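You operate a simulated robot arm through the tools that you are given. There is no shell and no other tool. Be economical: measure what you need, move in short steps, check, and stop when the job is done.

Carry out the task below with a simulated robot arm. There is one attempt and no reset: what you move stays moved.

## Task
Give the food bowl three scoops of kibble and fill the water bowl.
Fine: level scoops from the tin, lid shut after; water from the can up to the line; scoop and can back.

Only the result counts: the job must be done as asked and must still hold three seconds after the hand-in. Knocking over, shifting, dropping, spilling or breaking anything else fails it. Lids that push on must go on centred and level and be pressed home; caps that screw on are set level and turned clockwise until they are tight.

## Robot
A 7-joint arm with a two-finger parallel gripper, fixed in place. Base frame: the origin is at the foot of the arm, x ahead of it, y to its left, z up. Units: cm, degrees, N and s.
With the tool pointing down near the work surface it reaches from about 10 to 82 cm from the base axis. Its first joint turns from -115.0 to 115.0 degrees. Payload 3.91 kg.
The tool frame sits at the grasp point between the pads (the TCP): z along the fingers, y along the line on which they close. The tips reach 3 cm beyond it. The gripper opens to 11 cm. The fingers are 2 cm wide and 1 cm thick; the gripper's body (4.8 by 11.2 cm) begins 5.5 cm behind the TCP.
Orientation is told as [roll, pitch, yaw] about the base's x, y, z axes, in that order, counted from this pose: with the fingers straight down and closing along the base's y, the tool's x points along the base's -x, its y along +y and its z along -z.

## Interface
- The arm moves only by the tool step_arm. Its argument "steps" is one flat list of numbers, 7 for each row, row after row: the closure in counts, from 0 (fully open) to 255 (shut), then the shift along the tool's x, y, z in cm, then the turn, a rotation vector about the tool's x, y, z in degrees. In form: [gripper, x, y, z, ax, ay, az, gripper, x, y, z, ax, ay, az, ...]. A call has 1 to 10 rows; each row shifts and turns the commanded pose from where the row before left it, along the tool's axes as they then stand. Rows are played at 5 a second. More than 5 cm and 8.6 degrees between two rows, or a gripper value outside its range, and nothing of the call is played. A pose out of reach is approached as far as the arm can. The call stops where the force on the tool passes 90 N (or 10 N more than at its start, if that is more) or the arm is blocked; 0.2 s more then pass. Each finger travels about 15.3 cm/s and halts on what it meets, pressing with about 36 N; the grip force reading is that of the motor and also rises with nothing between the fingers. The clock runs only during rows and for 0.2 s after the last one: add rows that do not move to give the fingers time. The reply holds the time, the measured pose of the TCP, the force on the tool along the base axes, the opening and the grip force, in the units named above and with some noise, and new pictures: "views" is both (left out), scene, wrist or none.
- Cameras (640 x 400 px; columns grow to the right, rows downward): "scene" is fixed at [22.09, -50.14, 127.37]; the picture's right is [0.37, -0.93, 0.00], its down [-0.35, -0.14, -0.93] and it looks along [0.86, 0.35, -0.38] (base axes); focal length 214 px, centre (320, 200). "wrist" rides on the gripper at [7.2, 1.7, -10.3] in the tool frame; the picture's right is [-0.23, 0.97, 0.00], its down [-0.76, -0.18, -0.62] and it looks along [-0.61, -0.14, 0.78] (tool axes); focal length 222 px, centre (320, 200). There is no depth. A picture from a camera that has moved, and an enlarged one, comes with that camera's place and axes in the base frame and with its lens.
- slide_trunk(by): slides the trunk up (or, below 0, down) by that many cm; the arm rides with it, the base frame stays. It gives what a move gives, with no picture.
- zoom(camera, box): a new picture of the part [left, top, right, bottom] of that camera's present view, enlarged. No time passes.
- close_job(): hands the job in; it is judged then, once.

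Go step by step. Nothing tells you positions but the pictures and the camera data: compare them with the known pose of the tool, close in by small moves and look again before you grip or let go. The budget is 120 turns and 200 pictures, counting those below and the enlarged ones. Unless the task says otherwise, let go and move clear before handing in, and close with one line.

The tools are called by a JSON object that holds its "fn" and its "kwargs". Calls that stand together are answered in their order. step_arm: Moves the arm, as the interface text tells. Its arguments: {"type":"object","properties":{"steps":{"type":"array","items":{"type":"number"}},"views":{"type":"string","enum":["both","scene","wrist","none"]}},"required":["steps"]} The other tools are called the same way: slide_trunk (by) slides the trunk up or down; zoom (camera, box) takes an enlarged picture of a part of a camera's view; close_job () hands the job in.

At the start:

```text
time: 0.0
position: [50.64, -22.71, 125.04]
orientation: [0.0, 0.1, 0.1]
force: [0.2, 0.6, -0.3]
opening: 10.99
finger_force: 0.0
trunk travel left (down, up): [-65.0, 34.0]
```

scene: 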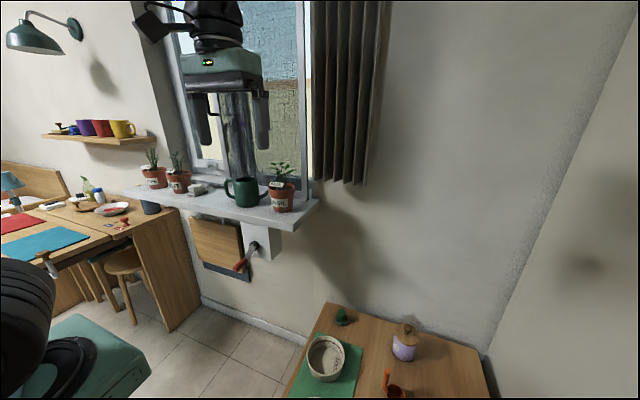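
wrist: 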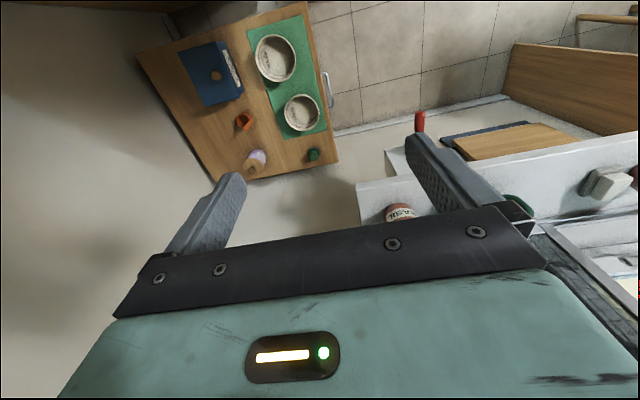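

I see a low table to the right of the arm with a mat carrying two bowls, a blue box, an orange item, a lavender pot and a small green thing. I'll enlarge both views before moving.

{"fn": "zoom", "kwargs": {"camera": "wrist", "box": [130, 0, 350, 190]}}

{"fn": "zoom", "kwargs": {"camera": "scene", "box": [270, 280, 500, 400]}}

{"fn": "zoom", "kwargs": {"camera": "scene", "box": [0, 100, 330, 300]}}

```text
2.11 times, centred on (240, 95) of wrist
camera zoom: at [43.47, -21.08, 135.46], right [0.23, 0.97, 0.0], down [0.76, -0.18, 0.62], along [0.61, -0.14, -0.78], focal length 468 px, centre (488, 421)
```

zoom: 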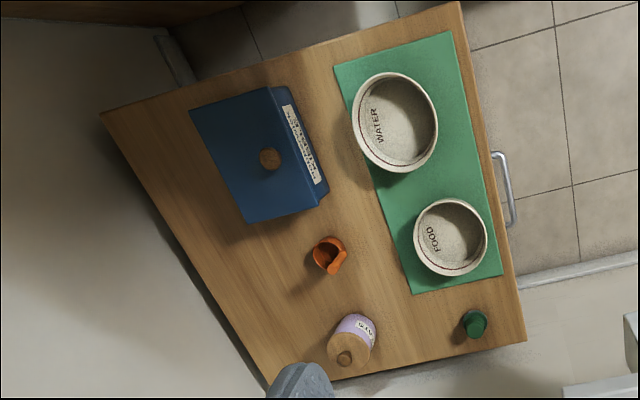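

```text
2.78 times, centred on (385, 340) of scene
camera zoom: at [22.09, -50.14, 127.37], right [0.37, -0.93, 0.0], down [-0.35, -0.14, -0.93], along [0.86, 0.35, -0.38], focal length 597 px, centre (139, -190)
```

zoom: 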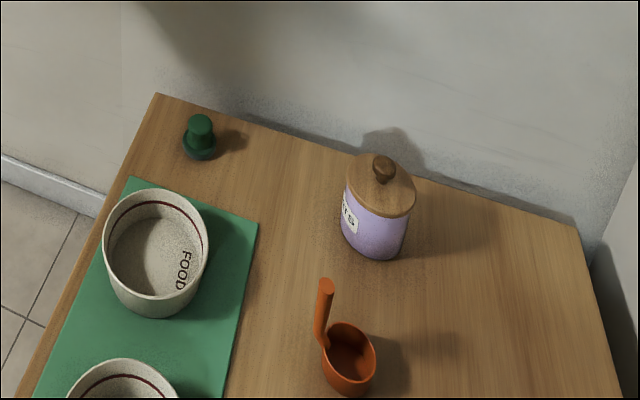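

```text
1.94 times, centred on (165, 200) of scene
camera zoom: at [22.09, -50.14, 127.37], right [0.37, -0.93, 0.0], down [-0.35, -0.14, -0.93], along [0.86, 0.35, -0.38], focal length 416 px, centre (621, 200)
```

zoom: 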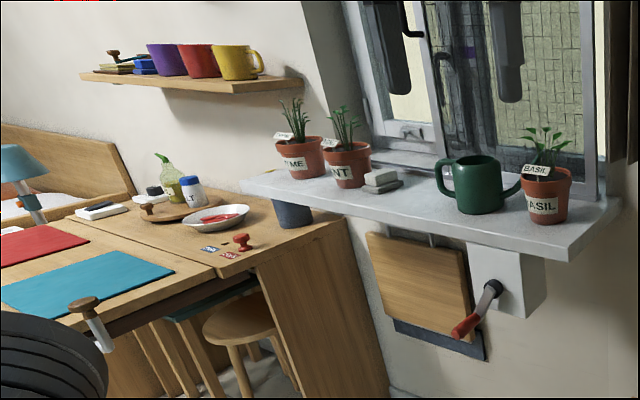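

The blue lidded box is the tin, near (49,-54); the scoop is near (66,-57), the food bowl near (68,-34) and the water bowl near (49,-37). The green can stands on the window sill near (84,7,93). I'll lower the trunk to look closer.

{"fn": "slide_trunk", "kwargs": {"by": -30}}

{"fn": "step_arm", "kwargs": {"steps": [0, 4, -4, 0, 0, 0, 0, 0, 4, -4, 0, 0, 0, 0, 0, 4, -4, 0, 0, 0, 0, 0, 0, -4, 0, 0, 0, 0, 0, 0, -4, 0, 0, 0, 0], "views": "wrist"}}

```text
time: 3.0
position: [50.57, -22.78, 95.13]
orientation: [0.1, 0.0, 0.1]
force: [-0.7, 0.1, -0.8]
opening: 10.97
finger_force: 0.1
trunk travel left (down, up): [-35.0, 64.0]
```

```text
refused: row 1 steps farther than a row can; nothing moved
```

The trunk is down, but my sideways rows were too long. I'll shift over the table with shorter rows.

{"fn": "step_arm", "kwargs": {"steps": [0, 3, -3.5, 0, 0, 0, 0, 0, 3, -3.5, 0, 0, 0, 0, 0, 3, -3.5, 0, 0, 0, 0, 0, 0, -4.5, 0, 0, 0, 0, 0, 0, -4.5, 0, 0, 0, 0], "views": "both"}}

```text
time: 4.2
position: [41.86, -42.25, 95.13]
orientation: [-0.1, 0.0, 0.1]
force: [-0.3, 0.2, -0.5]
opening: 11.01
finger_force: 0.0
trunk travel left (down, up): [-35.0, 64.0]
camera wrist: at [34.57, -40.56, 105.31], right [0.23, 0.97, 0.0], down [0.76, -0.18, 0.62], along [0.61, -0.14, -0.78], focal length 222 px, centre (320, 200)
```

scene: 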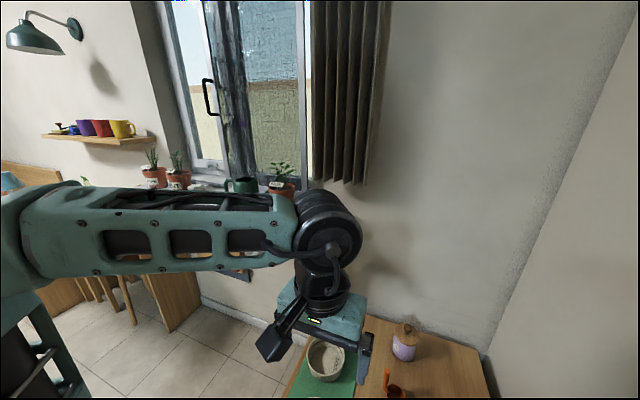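
wrist: 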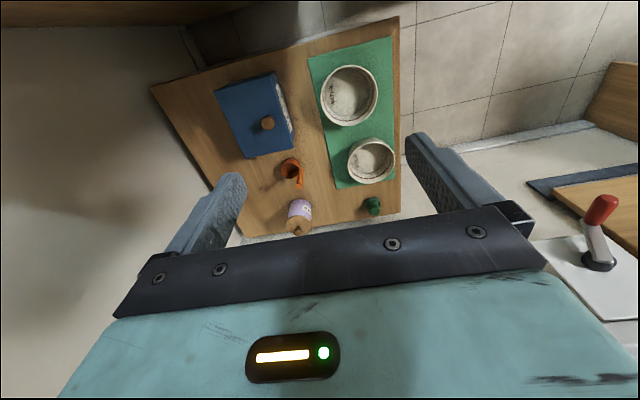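

The table is in full view now. I'll enlarge it to measure.

{"fn": "zoom", "kwargs": {"camera": "wrist", "box": [190, 30, 430, 180]}}

{"fn": "zoom", "kwargs": {"camera": "wrist", "box": [250, 130, 400, 240]}}

```text
2.67 times, centred on (310, 105) of wrist
camera zoom: at [34.57, -40.56, 105.31], right [0.23, 0.97, 0.0], down [0.76, -0.18, 0.62], along [0.61, -0.14, -0.78], focal length 592 px, centre (347, 453)
```

zoom: 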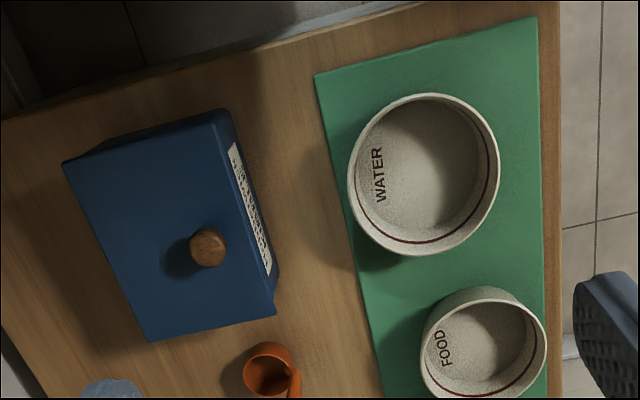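

```text
3.64 times, centred on (325, 185) of wrist
camera zoom: at [34.57, -40.56, 105.31], right [0.23, 0.97, 0.0], down [0.76, -0.18, 0.62], along [0.61, -0.14, -0.78], focal length 808 px, centre (302, 254)
```

zoom: 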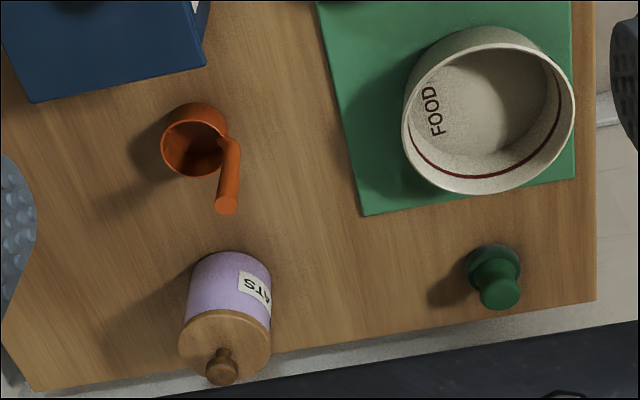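

Tin top spans about x 40–57, y -65 to -52, with its knob near (49,-55.5,56.6). The scoop handle is upright with its top near (66.6,-53.6,56.6). I'll move the camera closer to the tin to see how its lid works.

{"fn": "step_arm", "kwargs": {"steps": [0, 1.7, -2, 3.5, 0, 0, 0, 0, 1.7, -2, 3.5, 0, 0, 0, 0, 1.7, -2, 3.5, 0, 0, 0, 0, 1.7, -2, 3.5, 0, 0, 0, 0, 1.7, -2, 3.5, 0, 0, 0, 0, 1.7, -2, 2, 0, 0, 0], "views": "wrist"}}

```text
time: 5.8
position: [31.66, -54.57, 76.55]
orientation: [-0.9, -0.4, 0.1]
force: [8.8, 12.5, 44.8]
opening: 11.01
finger_force: 0.1
trunk travel left (down, up): [-35.0, 64.0]
stopped in row 6: the force on the tool passed its limit (the readings are from after the stop); the commanded pose is now the measured one
camera wrist: at [24.4, -52.7, 86.84], right [0.23, 0.97, -0.01], down [0.76, -0.17, 0.63], along [0.61, -0.15, -0.78], focal length 222 px, centre (320, 200)
```

wrist: 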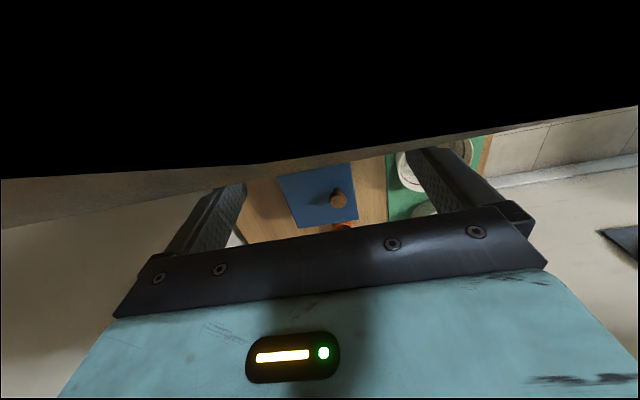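

I touched an overhanging board at low x that I hadn't noticed. I'll back up and away from it.

{"fn": "step_arm", "kwargs": {"steps": [0, 0, 0, -3, 0, 0, 0, 0, 0, 0, -4, 0, 0, 0, 0, 0, 0, -4, 0.9, 0.4, 0, 0, -4.5, 0, 0, 0, 0, 0, 0, -4.5, 0, 0, 0, 0, 0, -4.5, 0, 0, 0, 0, 0], "views": "both"}}

```text
refused: steps must hold 7 numbers for each row
```

{"fn": "step_arm", "kwargs": {"steps": [0, 0, 0, -3, 0, 0, 0, 0, 0, 0, -4, 0, 0, 0, 0, 0, 0, -4, 0, 0, 0, 0, -4.5, 0, 0, 0, 0, 0, 0, -4.5, 0, 0, 0, 0, 0, 0, -4.5, 0, 0, 0, 0, 0], "views": "both"}}

```text
time: 7.2
position: [45.01, -54.33, 87.2]
orientation: [-0.4, -0.3, 0.0]
force: [0.1, 0.6, 0.5]
opening: 10.96
finger_force: 0.0
trunk travel left (down, up): [-35.0, 64.0]
camera wrist: at [37.72, -52.59, 97.5], right [0.23, 0.97, 0.0], down [0.76, -0.17, 0.63], along [0.61, -0.15, -0.78], focal length 222 px, centre (320, 200)
```

scene: 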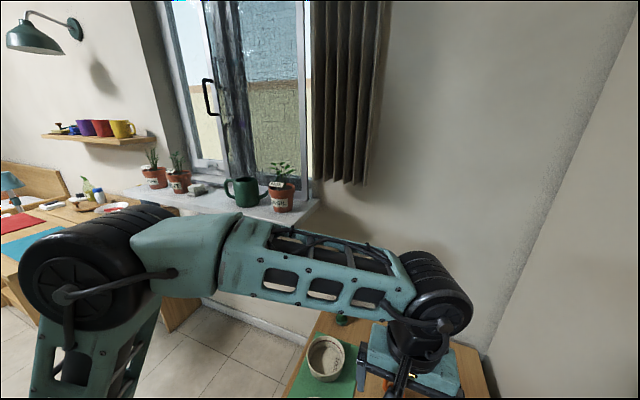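
wrist: 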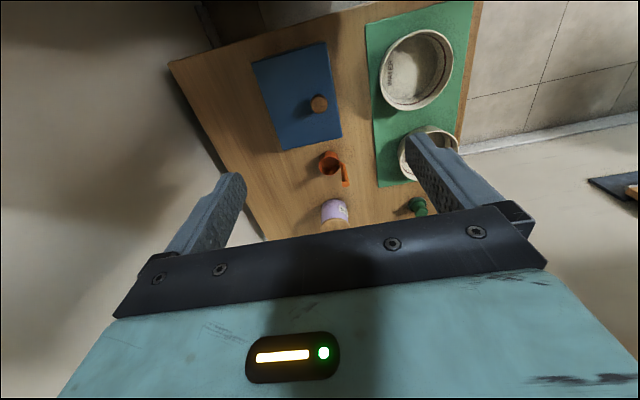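

Clear of it now; the board's edge is around x 33, z 73, so I'll stay outside that. Next I'll enlarge the tin and the scoop.

{"fn": "zoom", "kwargs": {"camera": "wrist", "box": [240, 35, 370, 195]}}

{"fn": "zoom", "kwargs": {"camera": "scene", "box": [200, 160, 320, 230]}}

```text
2.50 times, centred on (305, 115) of wrist
camera zoom: at [37.72, -52.59, 97.5], right [0.23, 0.97, 0.0], down [0.76, -0.17, 0.63], along [0.61, -0.15, -0.78], focal length 555 px, centre (358, 412)
```

zoom: 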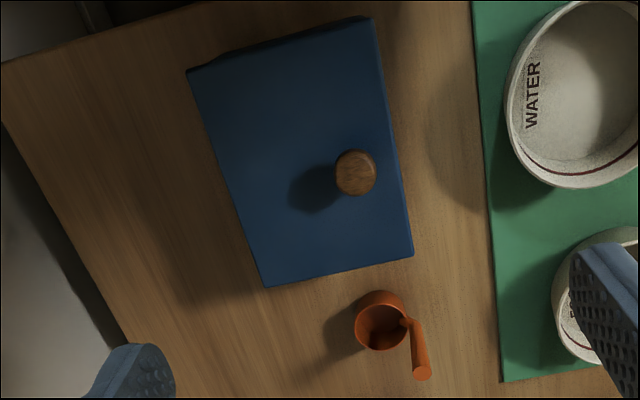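

```text
5.33 times, centred on (260, 195) of scene
camera zoom: at [22.09, -50.14, 127.37], right [0.37, -0.93, 0.0], down [-0.35, -0.14, -0.93], along [0.86, 0.35, -0.38], focal length 1144 px, centre (640, 227)
```

zoom: 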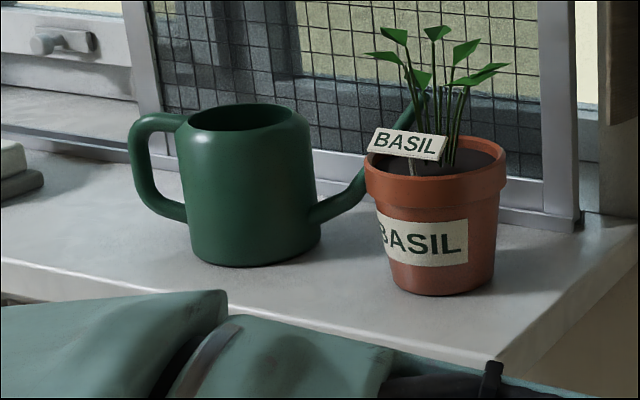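

The can has its handle on the +y side and its spout behind the basil. I want to see the front face of the tin, so I'll move over the mat and turn the camera toward -y.

{"fn": "step_arm", "kwargs": {"steps": [0, 0, 4, 2, 0, 0, 0, 0, 0, 4, 2, 0, 0, 0, 0, 0, 4, 2, 0, 0, 0, 0, 0, 4, 2, 0, 0, 0, 0, 0, 4, 2, 0, 0, 0], "views": "none"}}

{"fn": "step_arm", "kwargs": {"steps": [0, 0, 0, 0, 0, 0, 8.5, 0, 0, 0, 0, 0, 0, 8.5, 0, 0, 0, 0, 0, 0, 8.5, 0, 0, 0, 0, 0, 0, 8.5, 0, 0, 0, 0, 0, 0, 8.5, 0, 0, 0, 0, 0, 0, 8.5, 0, 0, 0, 0, 0, 0, 8.5, 0, 0, 0, 0, 0, 0, 8.5, 0, 0, 0, 0, 0, 0, 8.5, 0, 0, 0, 0, 0, 0, 8.5], "views": "wrist"}}

```text
time: 8.4
position: [44.93, -34.44, 77.09]
orientation: [-0.3, -0.3, 0.0]
force: [0.6, 0.3, 0.1]
opening: 11.0
finger_force: 0.1
trunk travel left (down, up): [-35.0, 64.0]
```

```text
time: 10.6
position: [45.04, -34.5, 77.17]
orientation: [0.3, -0.4, -85.1]
force: [-0.2, 0.1, 0.7]
opening: 11.0
finger_force: 0.0
trunk travel left (down, up): [-35.0, 64.0]
camera wrist: at [46.13, -27.08, 87.45], right [0.99, -0.14, 0.01], down [-0.11, -0.77, 0.63], along [-0.08, -0.62, -0.78], focal length 222 px, centre (320, 200)
```

wrist: 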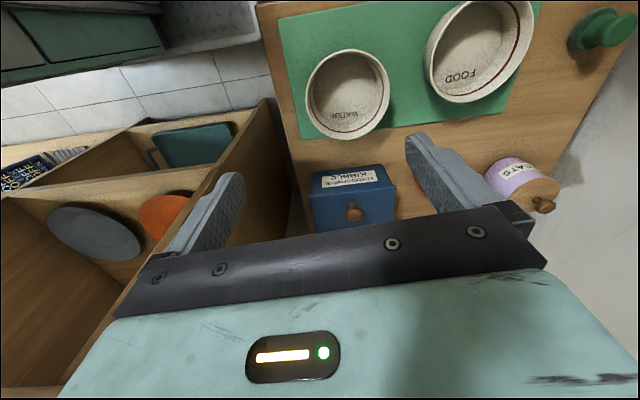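

{"fn": "zoom", "kwargs": {"camera": "wrist", "box": [280, 140, 420, 240]}}

```text
4.00 times, centred on (350, 190) of wrist
camera zoom: at [46.13, -27.08, 87.45], right [0.99, -0.14, 0.01], down [-0.11, -0.77, 0.63], along [-0.08, -0.62, -0.78], focal length 888 px, centre (200, 240)
```

zoom: 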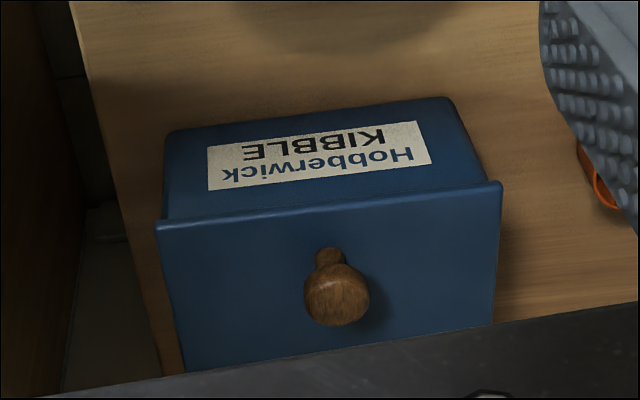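

The tin is a 16×13 cm box whose flat lid has its knob near the front edge, so I take it to be hinged at the back. I'll line the gripper up with the knob, tilted toward -y, with the fingers closing along x.

{"fn": "step_arm", "kwargs": {"steps": [100, 0, 0, 0, 0, 0, 5, 100, 0, 0, 0, 0, -8.5, 0, 100, 0, 0, 0, 0, -8.5, 0, 100, 0, 0, 0, 0, -8.5, 0, 100, 0, 0, 0, 0, -8.5, 0, 100, -1.09, 0.76, 4, 0, 0, 0, 100, -1.09, 0.76, 4, 0, 0, 0, 100, -1.09, 0.76, 4, 0, 0, 0, 100, -1.09, 0.76, 4, 0, 0, 0, 100, -1.09, 0.76, 4, 0, 0, 0], "views": "wrist"}}

```text
time: 12.8
position: [48.85, -50.14, 63.61]
orientation: [0.4, -34.3, -90.1]
force: [-0.7, -0.6, -0.8]
opening: 6.7
finger_force: 0.1
trunk travel left (down, up): [-35.0, 64.0]
camera wrist: at [50.57, -38.33, 68.18], right [0.97, -0.19, 0.13], down [-0.18, -0.28, 0.94], along [-0.14, -0.94, -0.3], focal length 222 px, centre (320, 200)
```

wrist: 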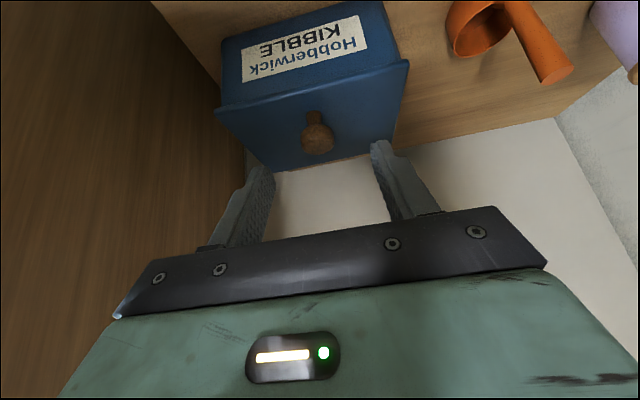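

The knob is at about (48.6,-55.6,56.6), centred between the fingers. I'll advance and look before closing.

{"fn": "step_arm", "kwargs": {"steps": [100, -0.19, -0.07, 2.6, 0, 0, 0, 100, -0.19, -0.06, 2.6, 0, 0, 0, 100, -0.18, 0, 2.6, 0, 0, 0], "views": "wrist"}}

```text
time: 13.6
position: [48.98, -55.08, 57.5]
orientation: [0.4, -34.4, -90.2]
force: [0.0, 1.0, 0.4]
opening: 6.68
finger_force: 0.2
trunk travel left (down, up): [-35.0, 64.0]
camera wrist: at [50.68, -43.23, 62.01], right [0.97, -0.19, 0.13], down [-0.18, -0.28, 0.94], along [-0.14, -0.94, -0.3], focal length 222 px, centre (320, 200)
```

wrist: 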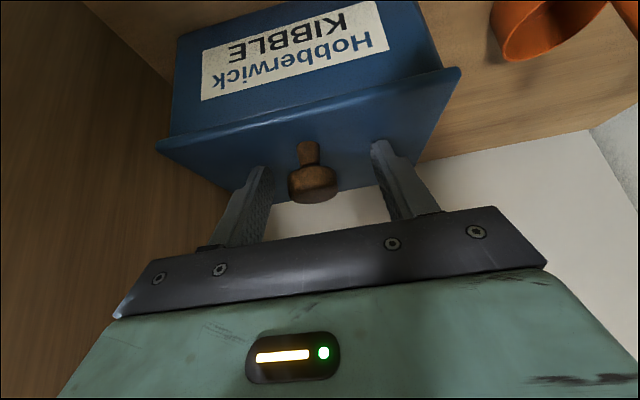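

{"fn": "step_arm", "kwargs": {"steps": [255, 0, 0, 0, 0, 0, 0, 255, 0, 0, 0, 0, 0, 0, 255, 0, 0, 0, 0, 0, 0], "views": "wrist"}}

```text
time: 14.4
position: [48.98, -55.15, 57.63]
orientation: [0.3, -34.3, -90.3]
force: [-5.4, -1.8, -0.5]
opening: 2.89
finger_force: 36.0
trunk travel left (down, up): [-35.0, 64.0]
camera wrist: at [50.59, -43.27, 61.99], right [0.97, -0.19, 0.13], down [-0.18, -0.28, 0.94], along [-0.14, -0.94, -0.3], focal length 222 px, centre (320, 200)
```

wrist: 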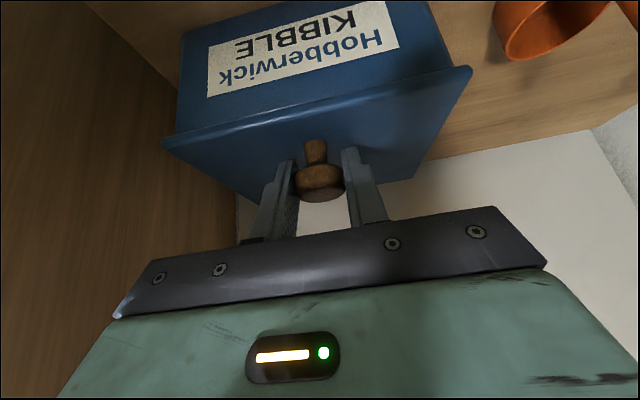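

The knob is gripped at 2.9 cm. I'll try a small 12° arc about the supposed hinge at the back edge.

{"fn": "step_arm", "kwargs": {"steps": [255, 0, -0.2, 0, 0, 0, 0, 255, -0.46, 0, -0.3, 0, 3, 0, 255, -0.46, 0, -0.3, 0, 3, 0, 255, -0.46, 0, -0.3, 0, 3, 0, 255, -0.46, 0, -0.3, 0, 3, 0], "views": "wrist"}}

```text
time: 15.6
position: [48.78, -56.17, 59.46]
orientation: [0.4, -22.3, -90.1]
force: [0.4, 4.0, 2.9]
opening: 2.91
finger_force: 35.9
trunk travel left (down, up): [-35.0, 64.0]
camera wrist: at [50.46, -45.45, 66.41], right [0.97, -0.21, 0.09], down [-0.18, -0.47, 0.86], along [-0.14, -0.86, -0.49], focal length 222 px, centre (320, 200)
```

wrist: 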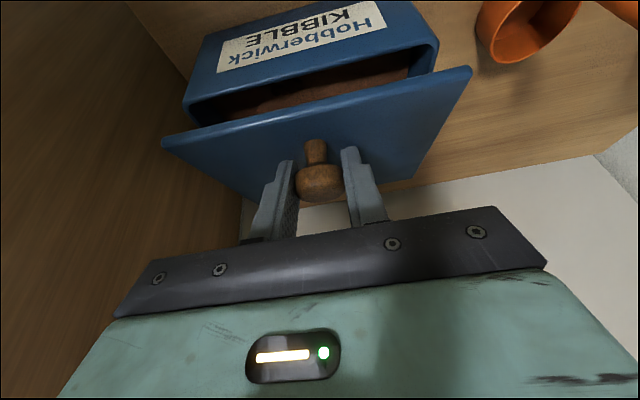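

It is hinged and opening with almost no force. I'll continue the arc.

{"fn": "step_arm", "kwargs": {"steps": [255, -0.92, 0, -0.6, 0, 6, 0, 255, -0.92, 0, -0.6, 0, 6, 0, 255, -0.92, 0, -0.6, 0, 6, 0, 255, -0.92, 0, -0.6, 0, 6, 0, 255, -0.92, 0, -0.6, 0, 6, 0, 255, -0.92, 0, -0.6, 0, 6, 0, 255, -0.92, 0, -0.6, 0, 6, 0], "views": "wrist"}}

```text
time: 17.2
position: [48.71, -61.81, 64.15]
orientation: [0.5, 19.5, -89.8]
force: [7.0, -4.4, 15.7]
opening: 2.9
finger_force: 35.6
trunk travel left (down, up): [-35.0, 64.0]
camera wrist: at [50.33, -58.6, 76.33], right [0.97, -0.21, -0.07], down [-0.18, -0.93, 0.33], along [-0.13, -0.31, -0.94], focal length 222 px, centre (320, 200)
```

wrist: 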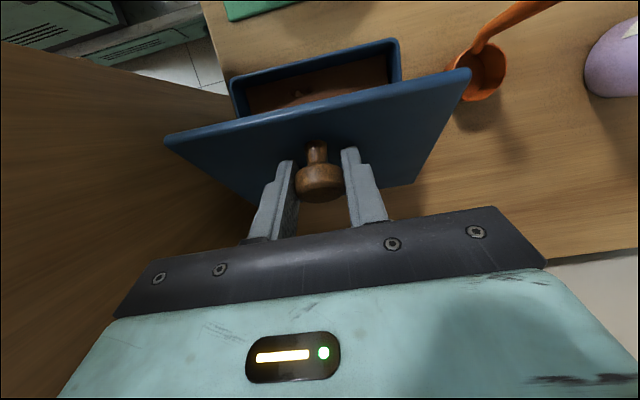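

54° open; to keep the wrist clear of the right wall I'll rotate less from here and let the knob pivot in the pads.

{"fn": "step_arm", "kwargs": {"steps": [255, -0.81, 0, -0.49, 0, 2.5, 0, 255, -0.81, 0, -0.49, 0, 2.5, 0, 255, -0.81, 0, -0.49, 0, 2.5, 0, 255, -0.81, 0, -0.49, 0, 2.5, 0], "views": "wrist"}}

```text
time: 18.2
position: [48.57, -65.85, 64.59]
orientation: [0.4, 29.7, -89.8]
force: [-3.6, 4.9, 3.7]
opening: 2.9
finger_force: 36.1
trunk travel left (down, up): [-35.0, 64.0]
camera wrist: at [50.28, -64.69, 77.17], right [0.97, -0.2, -0.11], down [-0.18, -0.97, 0.16], along [-0.14, -0.14, -0.98], focal length 222 px, centre (320, 200)
```

wrist: 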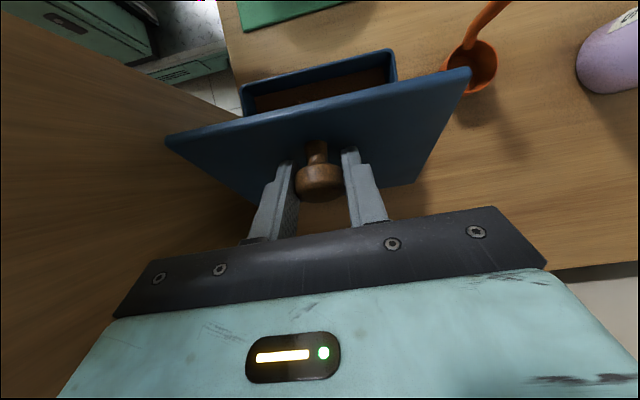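

{"fn": "step_arm", "kwargs": {"steps": [255, -0.83, 0, -0.29, 0, 2, 0, 255, -0.83, 0, -0.29, 0, 2, 0, 255, -0.83, 0, -0.29, 0, 2, 0, 255, -0.83, 0, -0.29, 0, 2, 0], "views": "wrist"}}

```text
time: 19.2
position: [48.69, -67.42, 64.61]
orientation: [0.5, 33.5, -89.6]
force: [-0.1, 7.4, 38.1]
opening: 2.9
finger_force: 35.3
out of reach, approached as far as the arm can: row 3, 4
trunk travel left (down, up): [-35.0, 64.0]
camera wrist: at [50.37, -67.08, 77.28], right [0.98, -0.19, -0.12], down [-0.18, -0.98, 0.1], along [-0.13, -0.07, -0.99], focal length 222 px, centre (320, 200)
```

wrist: 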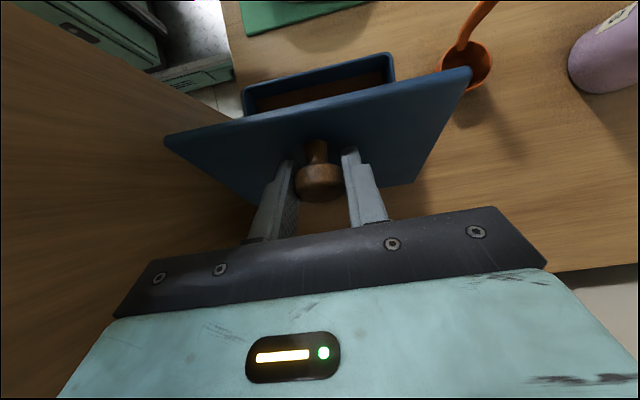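

The arm's reach runs out with this outward tilt. I'll rotate the tool back in place while the knob pivots in the pads, watching the force.

{"fn": "step_arm", "kwargs": {"steps": [255, 0, 0, 0, 0, -5, 0, 255, 0, 0, 0, 0, -5, 0, 255, 0, 0, 0, 0, -5, 0], "views": "wrist"}}

```text
time: 20.0
position: [48.61, -67.4, 63.86]
orientation: [0.3, 18.8, -89.9]
force: [-1.0, 2.8, -6.9]
opening: 2.9
finger_force: 35.8
trunk travel left (down, up): [-35.0, 64.0]
camera wrist: at [50.27, -63.9, 76.07], right [0.97, -0.21, -0.07], down [-0.18, -0.92, 0.34], along [-0.14, -0.32, -0.94], focal length 222 px, centre (320, 200)
```

wrist: 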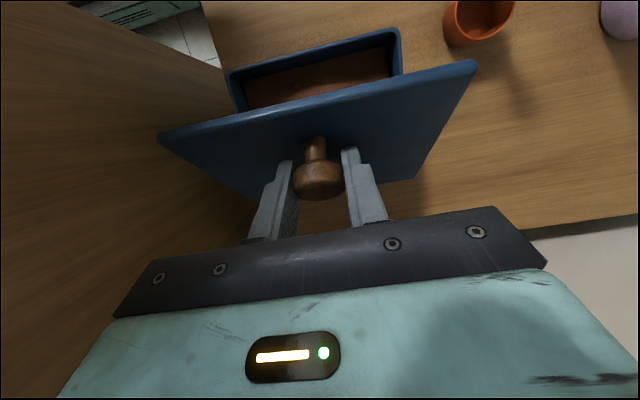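

{"fn": "step_arm", "kwargs": {"steps": [255, -0.9, 0, 0, 0, -3, 0, 255, -0.9, 0, 0, 0, -3, 0, 255, -0.9, 0, 0, 0, -3, 0, 255, -0.9, 0, 0, 0, -3, 0], "views": "wrist"}}

```text
time: 21.0
position: [48.73, -71.0, 63.23]
orientation: [0.2, 6.6, -89.9]
force: [-0.3, 1.5, -8.0]
opening: 2.88
finger_force: 35.8
trunk travel left (down, up): [-35.0, 64.0]
camera wrist: at [50.37, -64.95, 74.46], right [0.97, -0.22, -0.02], down [-0.18, -0.83, 0.53], along [-0.14, -0.51, -0.85], focal length 222 px, centre (320, 200)
```

wrist: 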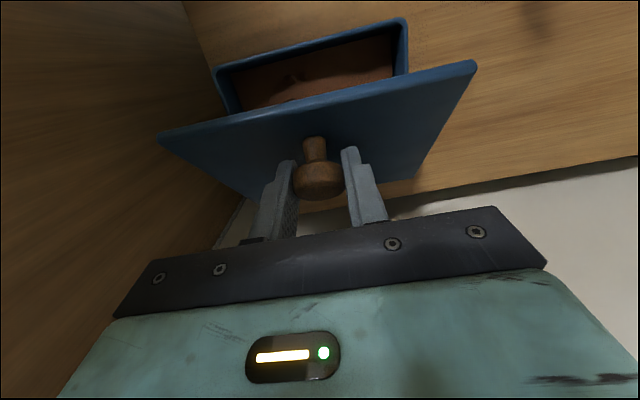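

Measuring the tin's rim shows the knob didn't pivot: past about 65° I dragged the tin roughly 11 cm toward -y. I'll drag it back the same way, with the grip unchanged and level.

{"fn": "step_arm", "kwargs": {"steps": [255, 1.38, 0, 0.16, 0, 0, 0, 255, 1.38, 0, 0.16, 0, 0, 0, 255, 1.38, 0, 0.16, 0, 0, 0, 255, 1.38, 0, 0.16, 0, 0, 0, 255, 1.38, 0, 0.16, 0, 0, 0, 255, 1.38, 0, 0.16, 0, 0, 0, 255, 1.38, 0, 0.16, 0, 0, 0, 255, 1.38, 0, 0.16, 0, 0, 0], "views": "wrist"}}

```text
time: 22.8
position: [48.68, -59.96, 63.34]
orientation: [0.3, 6.7, -89.9]
force: [1.5, -1.0, -7.0]
opening: 2.88
finger_force: 35.9
trunk travel left (down, up): [-35.0, 64.0]
camera wrist: at [50.43, -53.85, 74.52], right [0.97, -0.22, -0.02], down [-0.18, -0.83, 0.53], along [-0.14, -0.51, -0.85], focal length 222 px, centre (320, 200)
```

wrist: 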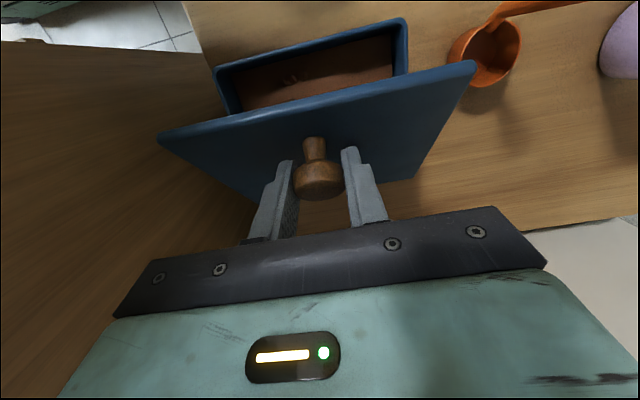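

The tin is back where it was, with its front rim near y -52.6. Next I'll test whether a lighter closure count lowers the grip force.

{"fn": "step_arm", "kwargs": {"steps": [189, 0, 0, 0, 0, 0, 0, 189, 0, 0, 0, 0, 0, 0], "views": "none"}}

```text
time: 23.4
position: [48.71, -59.91, 63.41]
orientation: [0.2, 6.6, -89.9]
force: [-0.8, 1.2, 1.3]
opening: 2.94
finger_force: 29.1
trunk travel left (down, up): [-35.0, 64.0]
```

{"fn": "step_arm", "kwargs": {"steps": [187, 0, 0, 0, 0, 0, 0, 187, 0, 0, 0, 0, 0, 0], "views": "none"}}

```text
time: 24.0
position: [48.68, -59.8, 63.49]
orientation: [0.3, 6.7, -89.9]
force: [-0.3, 0.6, 1.1]
opening: 3.04
finger_force: 1.0
trunk travel left (down, up): [-35.0, 64.0]
```

{"fn": "step_arm", "kwargs": {"steps": [188, 0, 0, 0, 0, 0, 0], "views": "wrist"}}

```text
time: 24.4
position: [48.78, -59.72, 63.55]
orientation: [0.3, 6.6, -89.9]
force: [0.8, 0.6, -0.3]
opening: 2.98
finger_force: 0.8
trunk travel left (down, up): [-35.0, 64.0]
camera wrist: at [50.43, -53.87, 74.57], right [0.97, -0.22, -0.02], down [-0.18, -0.83, 0.53], along [-0.14, -0.51, -0.85], focal length 222 px, centre (320, 200)
```

wrist: 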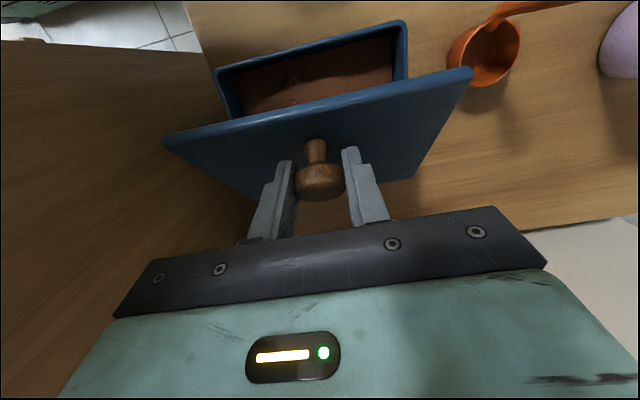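

The lid barely moved with the grip slack, so the hinge may hold by friction. I'll open the fingers and see.

{"fn": "step_arm", "kwargs": {"steps": [110, 0, 0, 0, 0, 0, 0, 110, 0, 0, -1.5, 0, 0, 0, 110, 0, 0, -2, 0, 0, 0], "views": "wrist"}}

```text
time: 25.2
position: [48.59, -60.27, 66.85]
orientation: [0.2, 6.6, -89.8]
force: [-0.3, 0.2, 0.3]
opening: 6.26
finger_force: 0.1
trunk travel left (down, up): [-35.0, 64.0]
camera wrist: at [50.28, -54.3, 78.01], right [0.97, -0.22, -0.02], down [-0.18, -0.83, 0.53], along [-0.14, -0.51, -0.85], focal length 222 px, centre (320, 200)
```

wrist: 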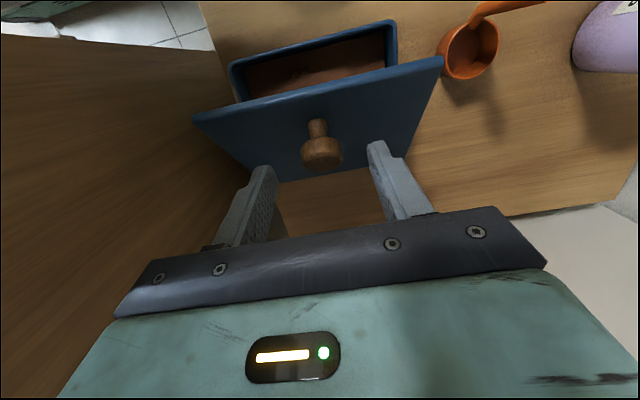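

The hinge does hold by friction. I'll retract, close the fingers, go around to the inside of the lid and push it past vertical.

{"fn": "step_arm", "kwargs": {"steps": [255, 0, 0, -4, 0, 0, 0, 255, 0, 0, -3, 0, -6.6, 0, 255, 4, 0, 0, 0, 0, 0, 255, 4, 0, 0, 0, 0, 0, 255, 3.5, 0, 0, 0, 0, 0, 255, 0, 0, 3.5, 0, 0, 0, 255, 0, 0, 3.5, 0, 0, 0, 255, 0, 0, 3.5, 0, 0, 0], "views": "wrist"}}

```text
time: 27.0
position: [48.43, -49.55, 63.17]
orientation: [0.3, -0.1, -89.9]
force: [0.4, -0.2, 0.0]
opening: 0.0
finger_force: 36.1
trunk travel left (down, up): [-35.0, 64.0]
camera wrist: at [50.12, -42.32, 73.64], right [0.97, -0.23, 0.01], down [-0.18, -0.76, 0.62], along [-0.14, -0.61, -0.78], focal length 222 px, centre (320, 200)
```

wrist: 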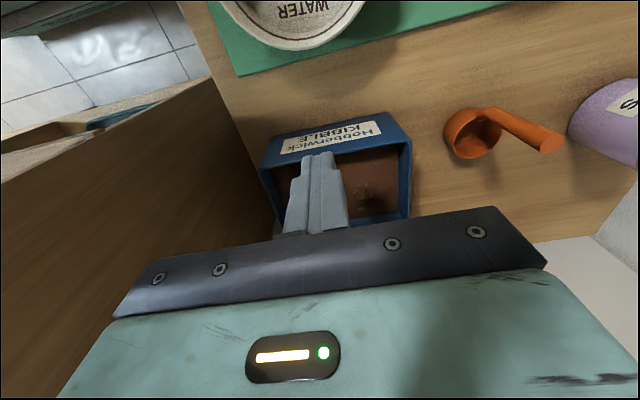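

{"fn": "step_arm", "kwargs": {"steps": [255, -1.5, 0, 0, 0, 0, 0, 255, -1.5, 0, 0, 0, 0, 0, 255, -1.5, 0, 0, 0, 0, 0, 255, -1.5, 0, 0, 0, 0, 0, 255, -1.5, 0, 0, 0, 0, 0, 255, -1.5, 0, 0, 0, 0, 0, 255, -1.5, 0, 0, 0, 0, 0, 255, -1.5, 0, 0, 0, 0, 0], "views": "wrist"}}

```text
time: 28.8
position: [48.63, -61.6, 63.07]
orientation: [0.3, -0.1, -89.9]
force: [-0.7, 3.9, 2.7]
opening: 0.0
finger_force: 35.9
trunk travel left (down, up): [-35.0, 64.0]
camera wrist: at [50.35, -54.43, 73.58], right [0.97, -0.23, 0.0], down [-0.18, -0.76, 0.62], along [-0.14, -0.61, -0.78], focal length 222 px, centre (320, 200)
```

wrist: 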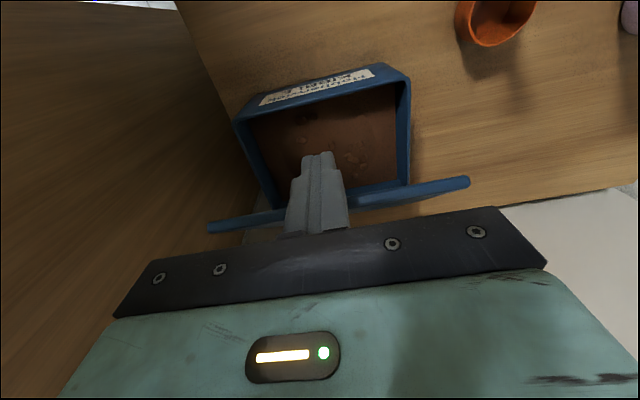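

The push moved the tin about 6 cm more than it opened the lid, so I'll stop pushing. Rotating by the knob about the hinge is what works. I'll rise and look over the lid to regrip the knob.

{"fn": "step_arm", "kwargs": {"steps": [255, 1.5, 0, 0, 0, 0, 0, 255, 1.5, 0, -3, 0, 0, 0, 110, 0, 0, -5, 0, 0, 0, 110, 0, 0, -5, 0, 0, 0, 110, 0, 0, -3, 0, 0, 0, 110, -3.5, 0, 0, 0, 0, 0, 110, -3, 0, 0, 0, 0, 0], "views": "wrist"}}

```text
time: 30.4
position: [48.79, -65.01, 79.29]
orientation: [0.4, 0.1, -89.9]
force: [-0.3, 0.5, 0.0]
opening: 6.28
finger_force: 0.0
trunk travel left (down, up): [-35.0, 64.0]
camera wrist: at [50.38, -57.72, 89.75], right [0.97, -0.22, 0.01], down [-0.18, -0.76, 0.62], along [-0.14, -0.61, -0.78], focal length 222 px, centre (320, 200)
```

wrist: 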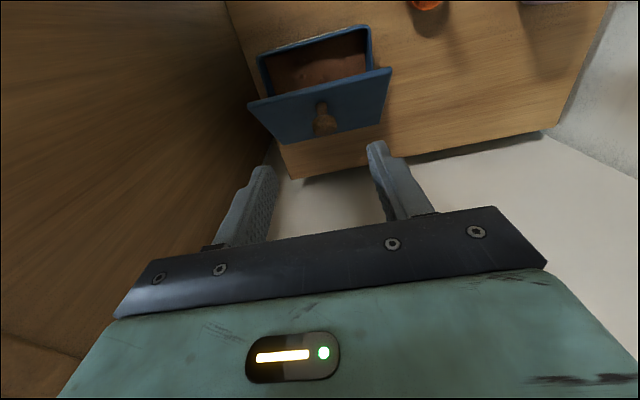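

{"fn": "zoom", "kwargs": {"camera": "wrist", "box": [230, 10, 410, 150]}}

```text
2.86 times, centred on (320, 80) of wrist
camera zoom: at [50.38, -57.72, 89.75], right [0.97, -0.22, 0.01], down [-0.18, -0.76, 0.62], along [-0.14, -0.61, -0.78], focal length 635 px, centre (320, 543)
```

zoom: 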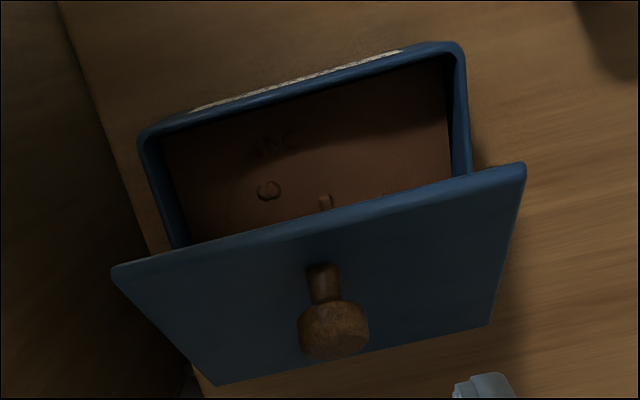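

Lid angle is 44°, hinge line near y -72.4, knob near (48.8,-67.2,62.7); the tin sits 6.9 cm off. I'll regrip the knob.

{"fn": "step_arm", "kwargs": {"steps": [110, 0, 0, 0, 0, -5, 0, 110, 0, 0, 0, 0, -5, 0, 110, 0.2, 0, 3.98, 0, 0, 0, 110, 0.2, 0, 3.98, 0, 0, 0, 110, 0.2, 0, 3.98, 0, 0, 0, 110, 0.2, 0, 3.98, 0, 0, 0], "views": "wrist"}}

```text
time: 31.8
position: [48.66, -67.0, 63.56]
orientation: [0.3, -9.9, -89.9]
force: [0.1, 0.3, -0.2]
opening: 6.24
finger_force: 0.0
trunk travel left (down, up): [-35.0, 64.0]
camera wrist: at [50.4, -58.02, 72.52], right [0.97, -0.22, 0.05], down [-0.18, -0.64, 0.75], along [-0.14, -0.73, -0.67], focal length 222 px, centre (320, 200)
```

wrist: 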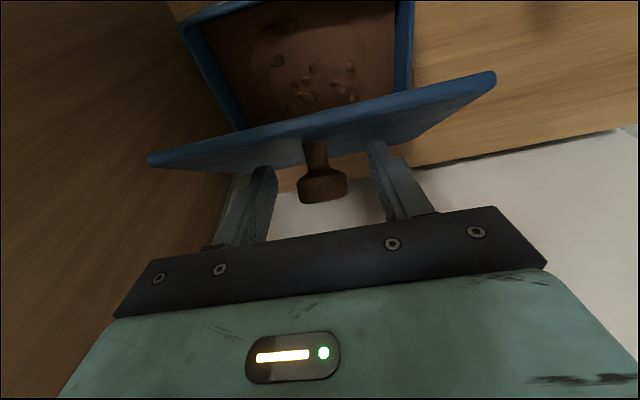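

{"fn": "step_arm", "kwargs": {"steps": [255, 0, 0, 0, 0, 0, 0, 255, 0, 0, 0, 0, 0, 0, 255, 0, 0, 0, 0, 0, 0, 255, 1.36, 0, -0.24, 0, 0, 0, 255, 1.36, 0, -0.24, 0, 0, 0, 255, 1.36, 0, -0.24, 0, 0, 0, 255, 1.36, 0, -0.24, 0, 0, 0, 255, 1.36, 0, -0.24, 0, 0, 0], "views": "wrist"}}

```text
time: 33.6
position: [48.67, -60.06, 63.54]
orientation: [0.3, -9.9, -90.0]
force: [0.8, -2.6, 0.7]
opening: 2.91
finger_force: 35.8
trunk travel left (down, up): [-35.0, 64.0]
camera wrist: at [50.34, -51.1, 72.51], right [0.97, -0.22, 0.04], down [-0.18, -0.64, 0.74], along [-0.14, -0.73, -0.67], focal length 222 px, centre (320, 200)
```

wrist: 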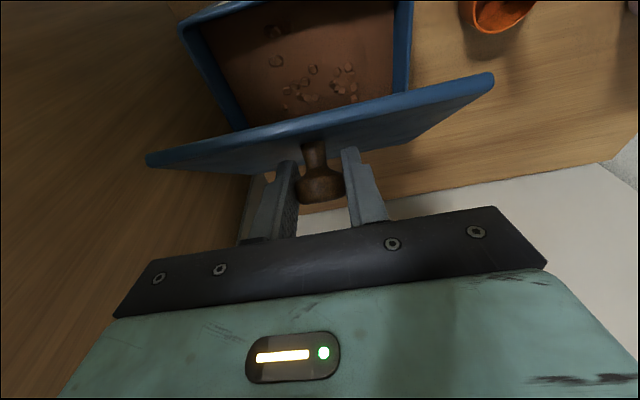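

Tin dragged back. Now the pure rotation about the hinge, 30°.

{"fn": "step_arm", "kwargs": {"steps": [255, -1.1, 0, -0.33, 0, 6, 0, 255, -1.1, 0, -0.33, 0, 6, 0, 255, -1.1, 0, -0.33, 0, 6, 0, 255, -1.1, 0, -0.33, 0, 6, 0, 255, -1.1, 0, -0.33, 0, 6, 0], "views": "wrist"}}

```text
time: 34.8
position: [48.5, -65.77, 64.86]
orientation: [0.3, 20.3, -89.8]
force: [0.7, 1.3, 0.7]
opening: 2.91
finger_force: 35.9
trunk travel left (down, up): [-35.0, 64.0]
camera wrist: at [50.28, -62.42, 77.12], right [0.97, -0.21, -0.07], down [-0.18, -0.93, 0.32], along [-0.14, -0.3, -0.94], focal length 222 px, centre (320, 200)
```

wrist: 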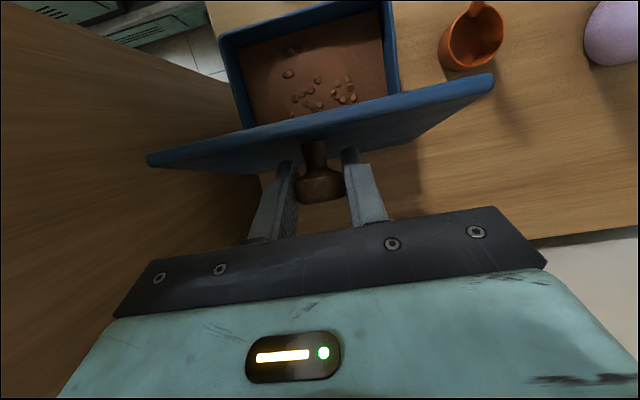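

The lid is at about 74°, which leaves plenty of clear opening. I'll release, lift away and check the tin's position.

{"fn": "step_arm", "kwargs": {"steps": [110, 0, 0, 0, 0, 0, 0, 110, 0, 0, 0, 0, 0, 0, 110, 0, 0, -3, 0, 0, 0, 110, 0, 0, -4, 0, -5, 0, 110, 0, 0, -4, 0, -5, 0, 110, 1, 0, -4, 0, -5, 0, 110, 3, 0, 0, 0, -5, 0], "views": "wrist"}}

```text
time: 36.4
position: [48.4, -65.69, 79.69]
orientation: [0.3, 0.0, -89.9]
force: [1.0, 0.1, -1.5]
opening: 6.25
finger_force: 0.1
trunk travel left (down, up): [-35.0, 64.0]
camera wrist: at [50.12, -58.38, 90.01], right [0.97, -0.23, 0.0], down [-0.18, -0.76, 0.62], along [-0.14, -0.61, -0.78], focal length 222 px, centre (320, 200)
```

wrist: 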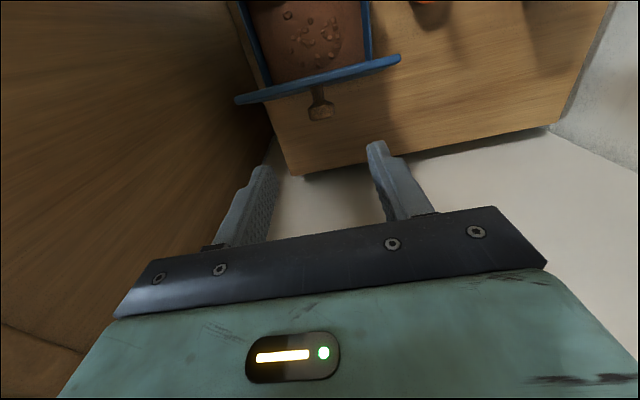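

The lid stays open. I want the camera above the gripper for low, near-horizontal work with the scoop, so I'll try turning the wrist half a turn in free space.

{"fn": "step_arm", "kwargs": {"steps": [110, 4, 0, 0, 0, 0, -6, 110, 4.5, 0.5, 0, 0, 0, -8.5, 110, 4.5, 0.5, 0, 0, 0, -8.5, 110, 0, 0, 0, 0, 0, -8.5, 110, 0, 0, 0, 0, 0, -8.5, 110, 0, 0, 0, 0, 0, -8.5, 110, 0, 0, 0, 0, 0, -8.5, 110, 0, 0, 0, 0, 0, -8.5, 110, 0, 0, 0, 0, 0, -8.5, 110, 0, 0, 0, 0, 0, -8.5], "views": "none"}}

{"fn": "step_arm", "kwargs": {"steps": [110, 0, 0, 0, 0, 0, -8.5, 110, 0, 0, 0, 0, 0, -8.5, 110, 0, 0, 0, 0, 0, -8.5, 110, 0, 0, 0, 0, 0, -8.5, 110, 0, 0, 0, 0, 0, -8.5, 110, 0, 0, 0, 0, 0, -8.5, 110, 0, 0, 0, 0, 0, -8.5, 110, 0, 0, 0, 0, 0, -8.5, 110, 0, 0, 0, 0, 0, -8.5, 110, 0, 0, 0, 0, 0, -8.5], "views": "wrist"}}

```text
time: 38.6
position: [48.0, -52.85, 79.68]
orientation: [0.1, -0.3, -7.2]
force: [0.0, -1.3, 0.1]
opening: 6.26
finger_force: 0.0
trunk travel left (down, up): [-35.0, 64.0]
```

```text
time: 40.8
position: [47.94, -52.88, 79.73]
orientation: [-0.4, -0.2, 77.8]
force: [1.3, -0.6, -0.3]
opening: 6.28
finger_force: 0.0
trunk travel left (down, up): [-35.0, 64.0]
camera wrist: at [44.75, -59.52, 90.05], right [-0.9, 0.43, 0.0], down [0.33, 0.71, 0.63], along [0.27, 0.56, -0.78], focal length 222 px, centre (320, 200)
```

wrist: 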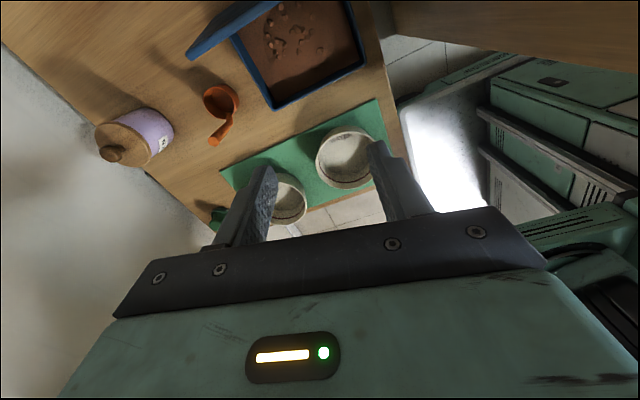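

The flip works and this view shows the tin and scoop well. I'll enlarge it to measure.

{"fn": "zoom", "kwargs": {"camera": "wrist", "box": [180, 0, 380, 160]}}

```text
2.50 times, centred on (280, 80) of wrist
camera zoom: at [44.75, -59.52, 90.05], right [-0.9, 0.43, 0.0], down [0.33, 0.71, 0.63], along [0.27, 0.56, -0.78], focal length 555 px, centre (420, 500)
```

zoom: 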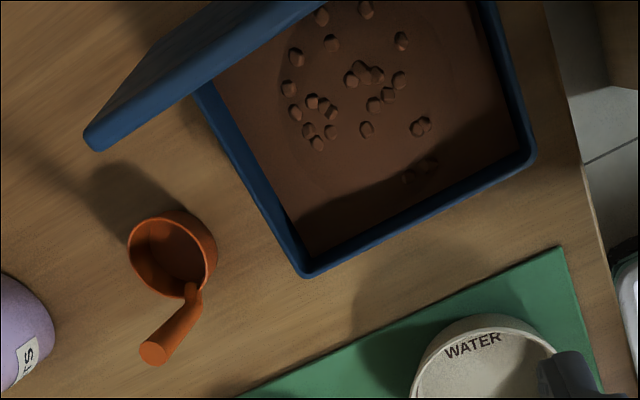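

Tin is within about half a cm of its original place. The scoop handle runs from about (65.5,-54.7,49) to (66.5,-53.8,56.6). I'll move beyond it on the +y side and tilt to point toward -y, 30° below horizontal.

{"fn": "step_arm", "kwargs": {"steps": [120, 0, 0, 0, 0, 0, -6, 120, 0, 0, 0, 0, 0, -6.2, 120, -1.34, -3.68, 0, 0, 0, 0, 120, -1.34, -3.68, 0, 0, 0, 0, 120, -1.34, -3.68, 0, 0, 0, 0, 120, -1.34, -3.68, 0, 0, 0, 0, 120, -1.34, -3.68, 0, 0, 0, 0], "views": "none"}}

{"fn": "step_arm", "kwargs": {"steps": [120, 0, 0, 0, 0, 8.57, 0, 120, 0, 0, 0, 0, 8.57, 0, 120, 0, 0, 0, 0, 8.57, 0, 120, 0, 0, 0, 0, 8.57, 0, 120, 0, 0, 0, 0, 8.57, 0, 120, 0, 0, 0, 0, 8.57, 0, 120, 0, 0, 0, 0, 8.57, 0], "views": "both"}}

```text
time: 42.4
position: [66.6, -46.35, 79.78]
orientation: [-0.3, -0.1, 89.6]
force: [0.8, 0.0, 0.4]
opening: 5.8
finger_force: 0.1
trunk travel left (down, up): [-35.0, 64.0]
```

```text
time: 44.0
position: [66.35, -46.28, 79.86]
orientation: [-0.6, 60.1, 89.3]
force: [-0.4, 0.7, -0.1]
opening: 5.82
finger_force: 0.1
trunk travel left (down, up): [-35.0, 64.0]
camera wrist: at [64.69, -40.84, 91.31], right [-0.97, 0.12, -0.2], down [0.18, 0.92, -0.35], along [0.14, -0.38, -0.92], focal length 222 px, centre (320, 200)
```

scene: 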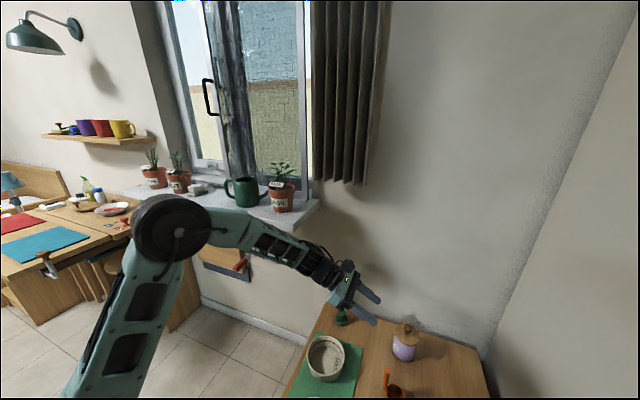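
wrist: 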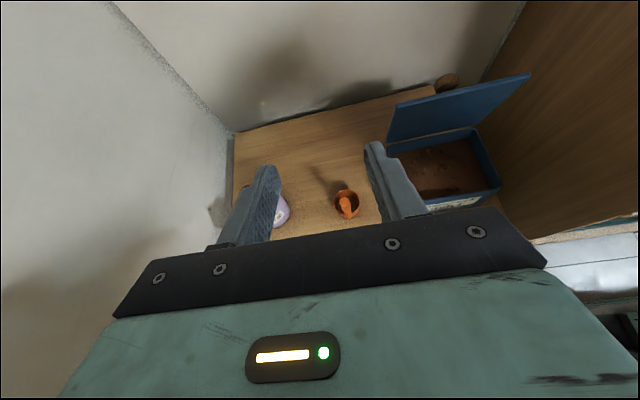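

{"fn": "zoom", "kwargs": {"camera": "wrist", "box": [300, 160, 400, 240]}}

```text
5.00 times, centred on (350, 200) of wrist
camera zoom: at [64.69, -40.84, 91.31], right [-0.97, 0.12, -0.2], down [0.18, 0.92, -0.35], along [0.14, -0.38, -0.92], focal length 1111 px, centre (170, 200)
```

zoom: 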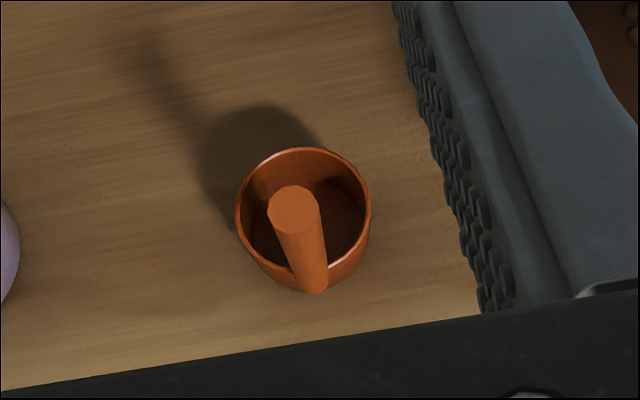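

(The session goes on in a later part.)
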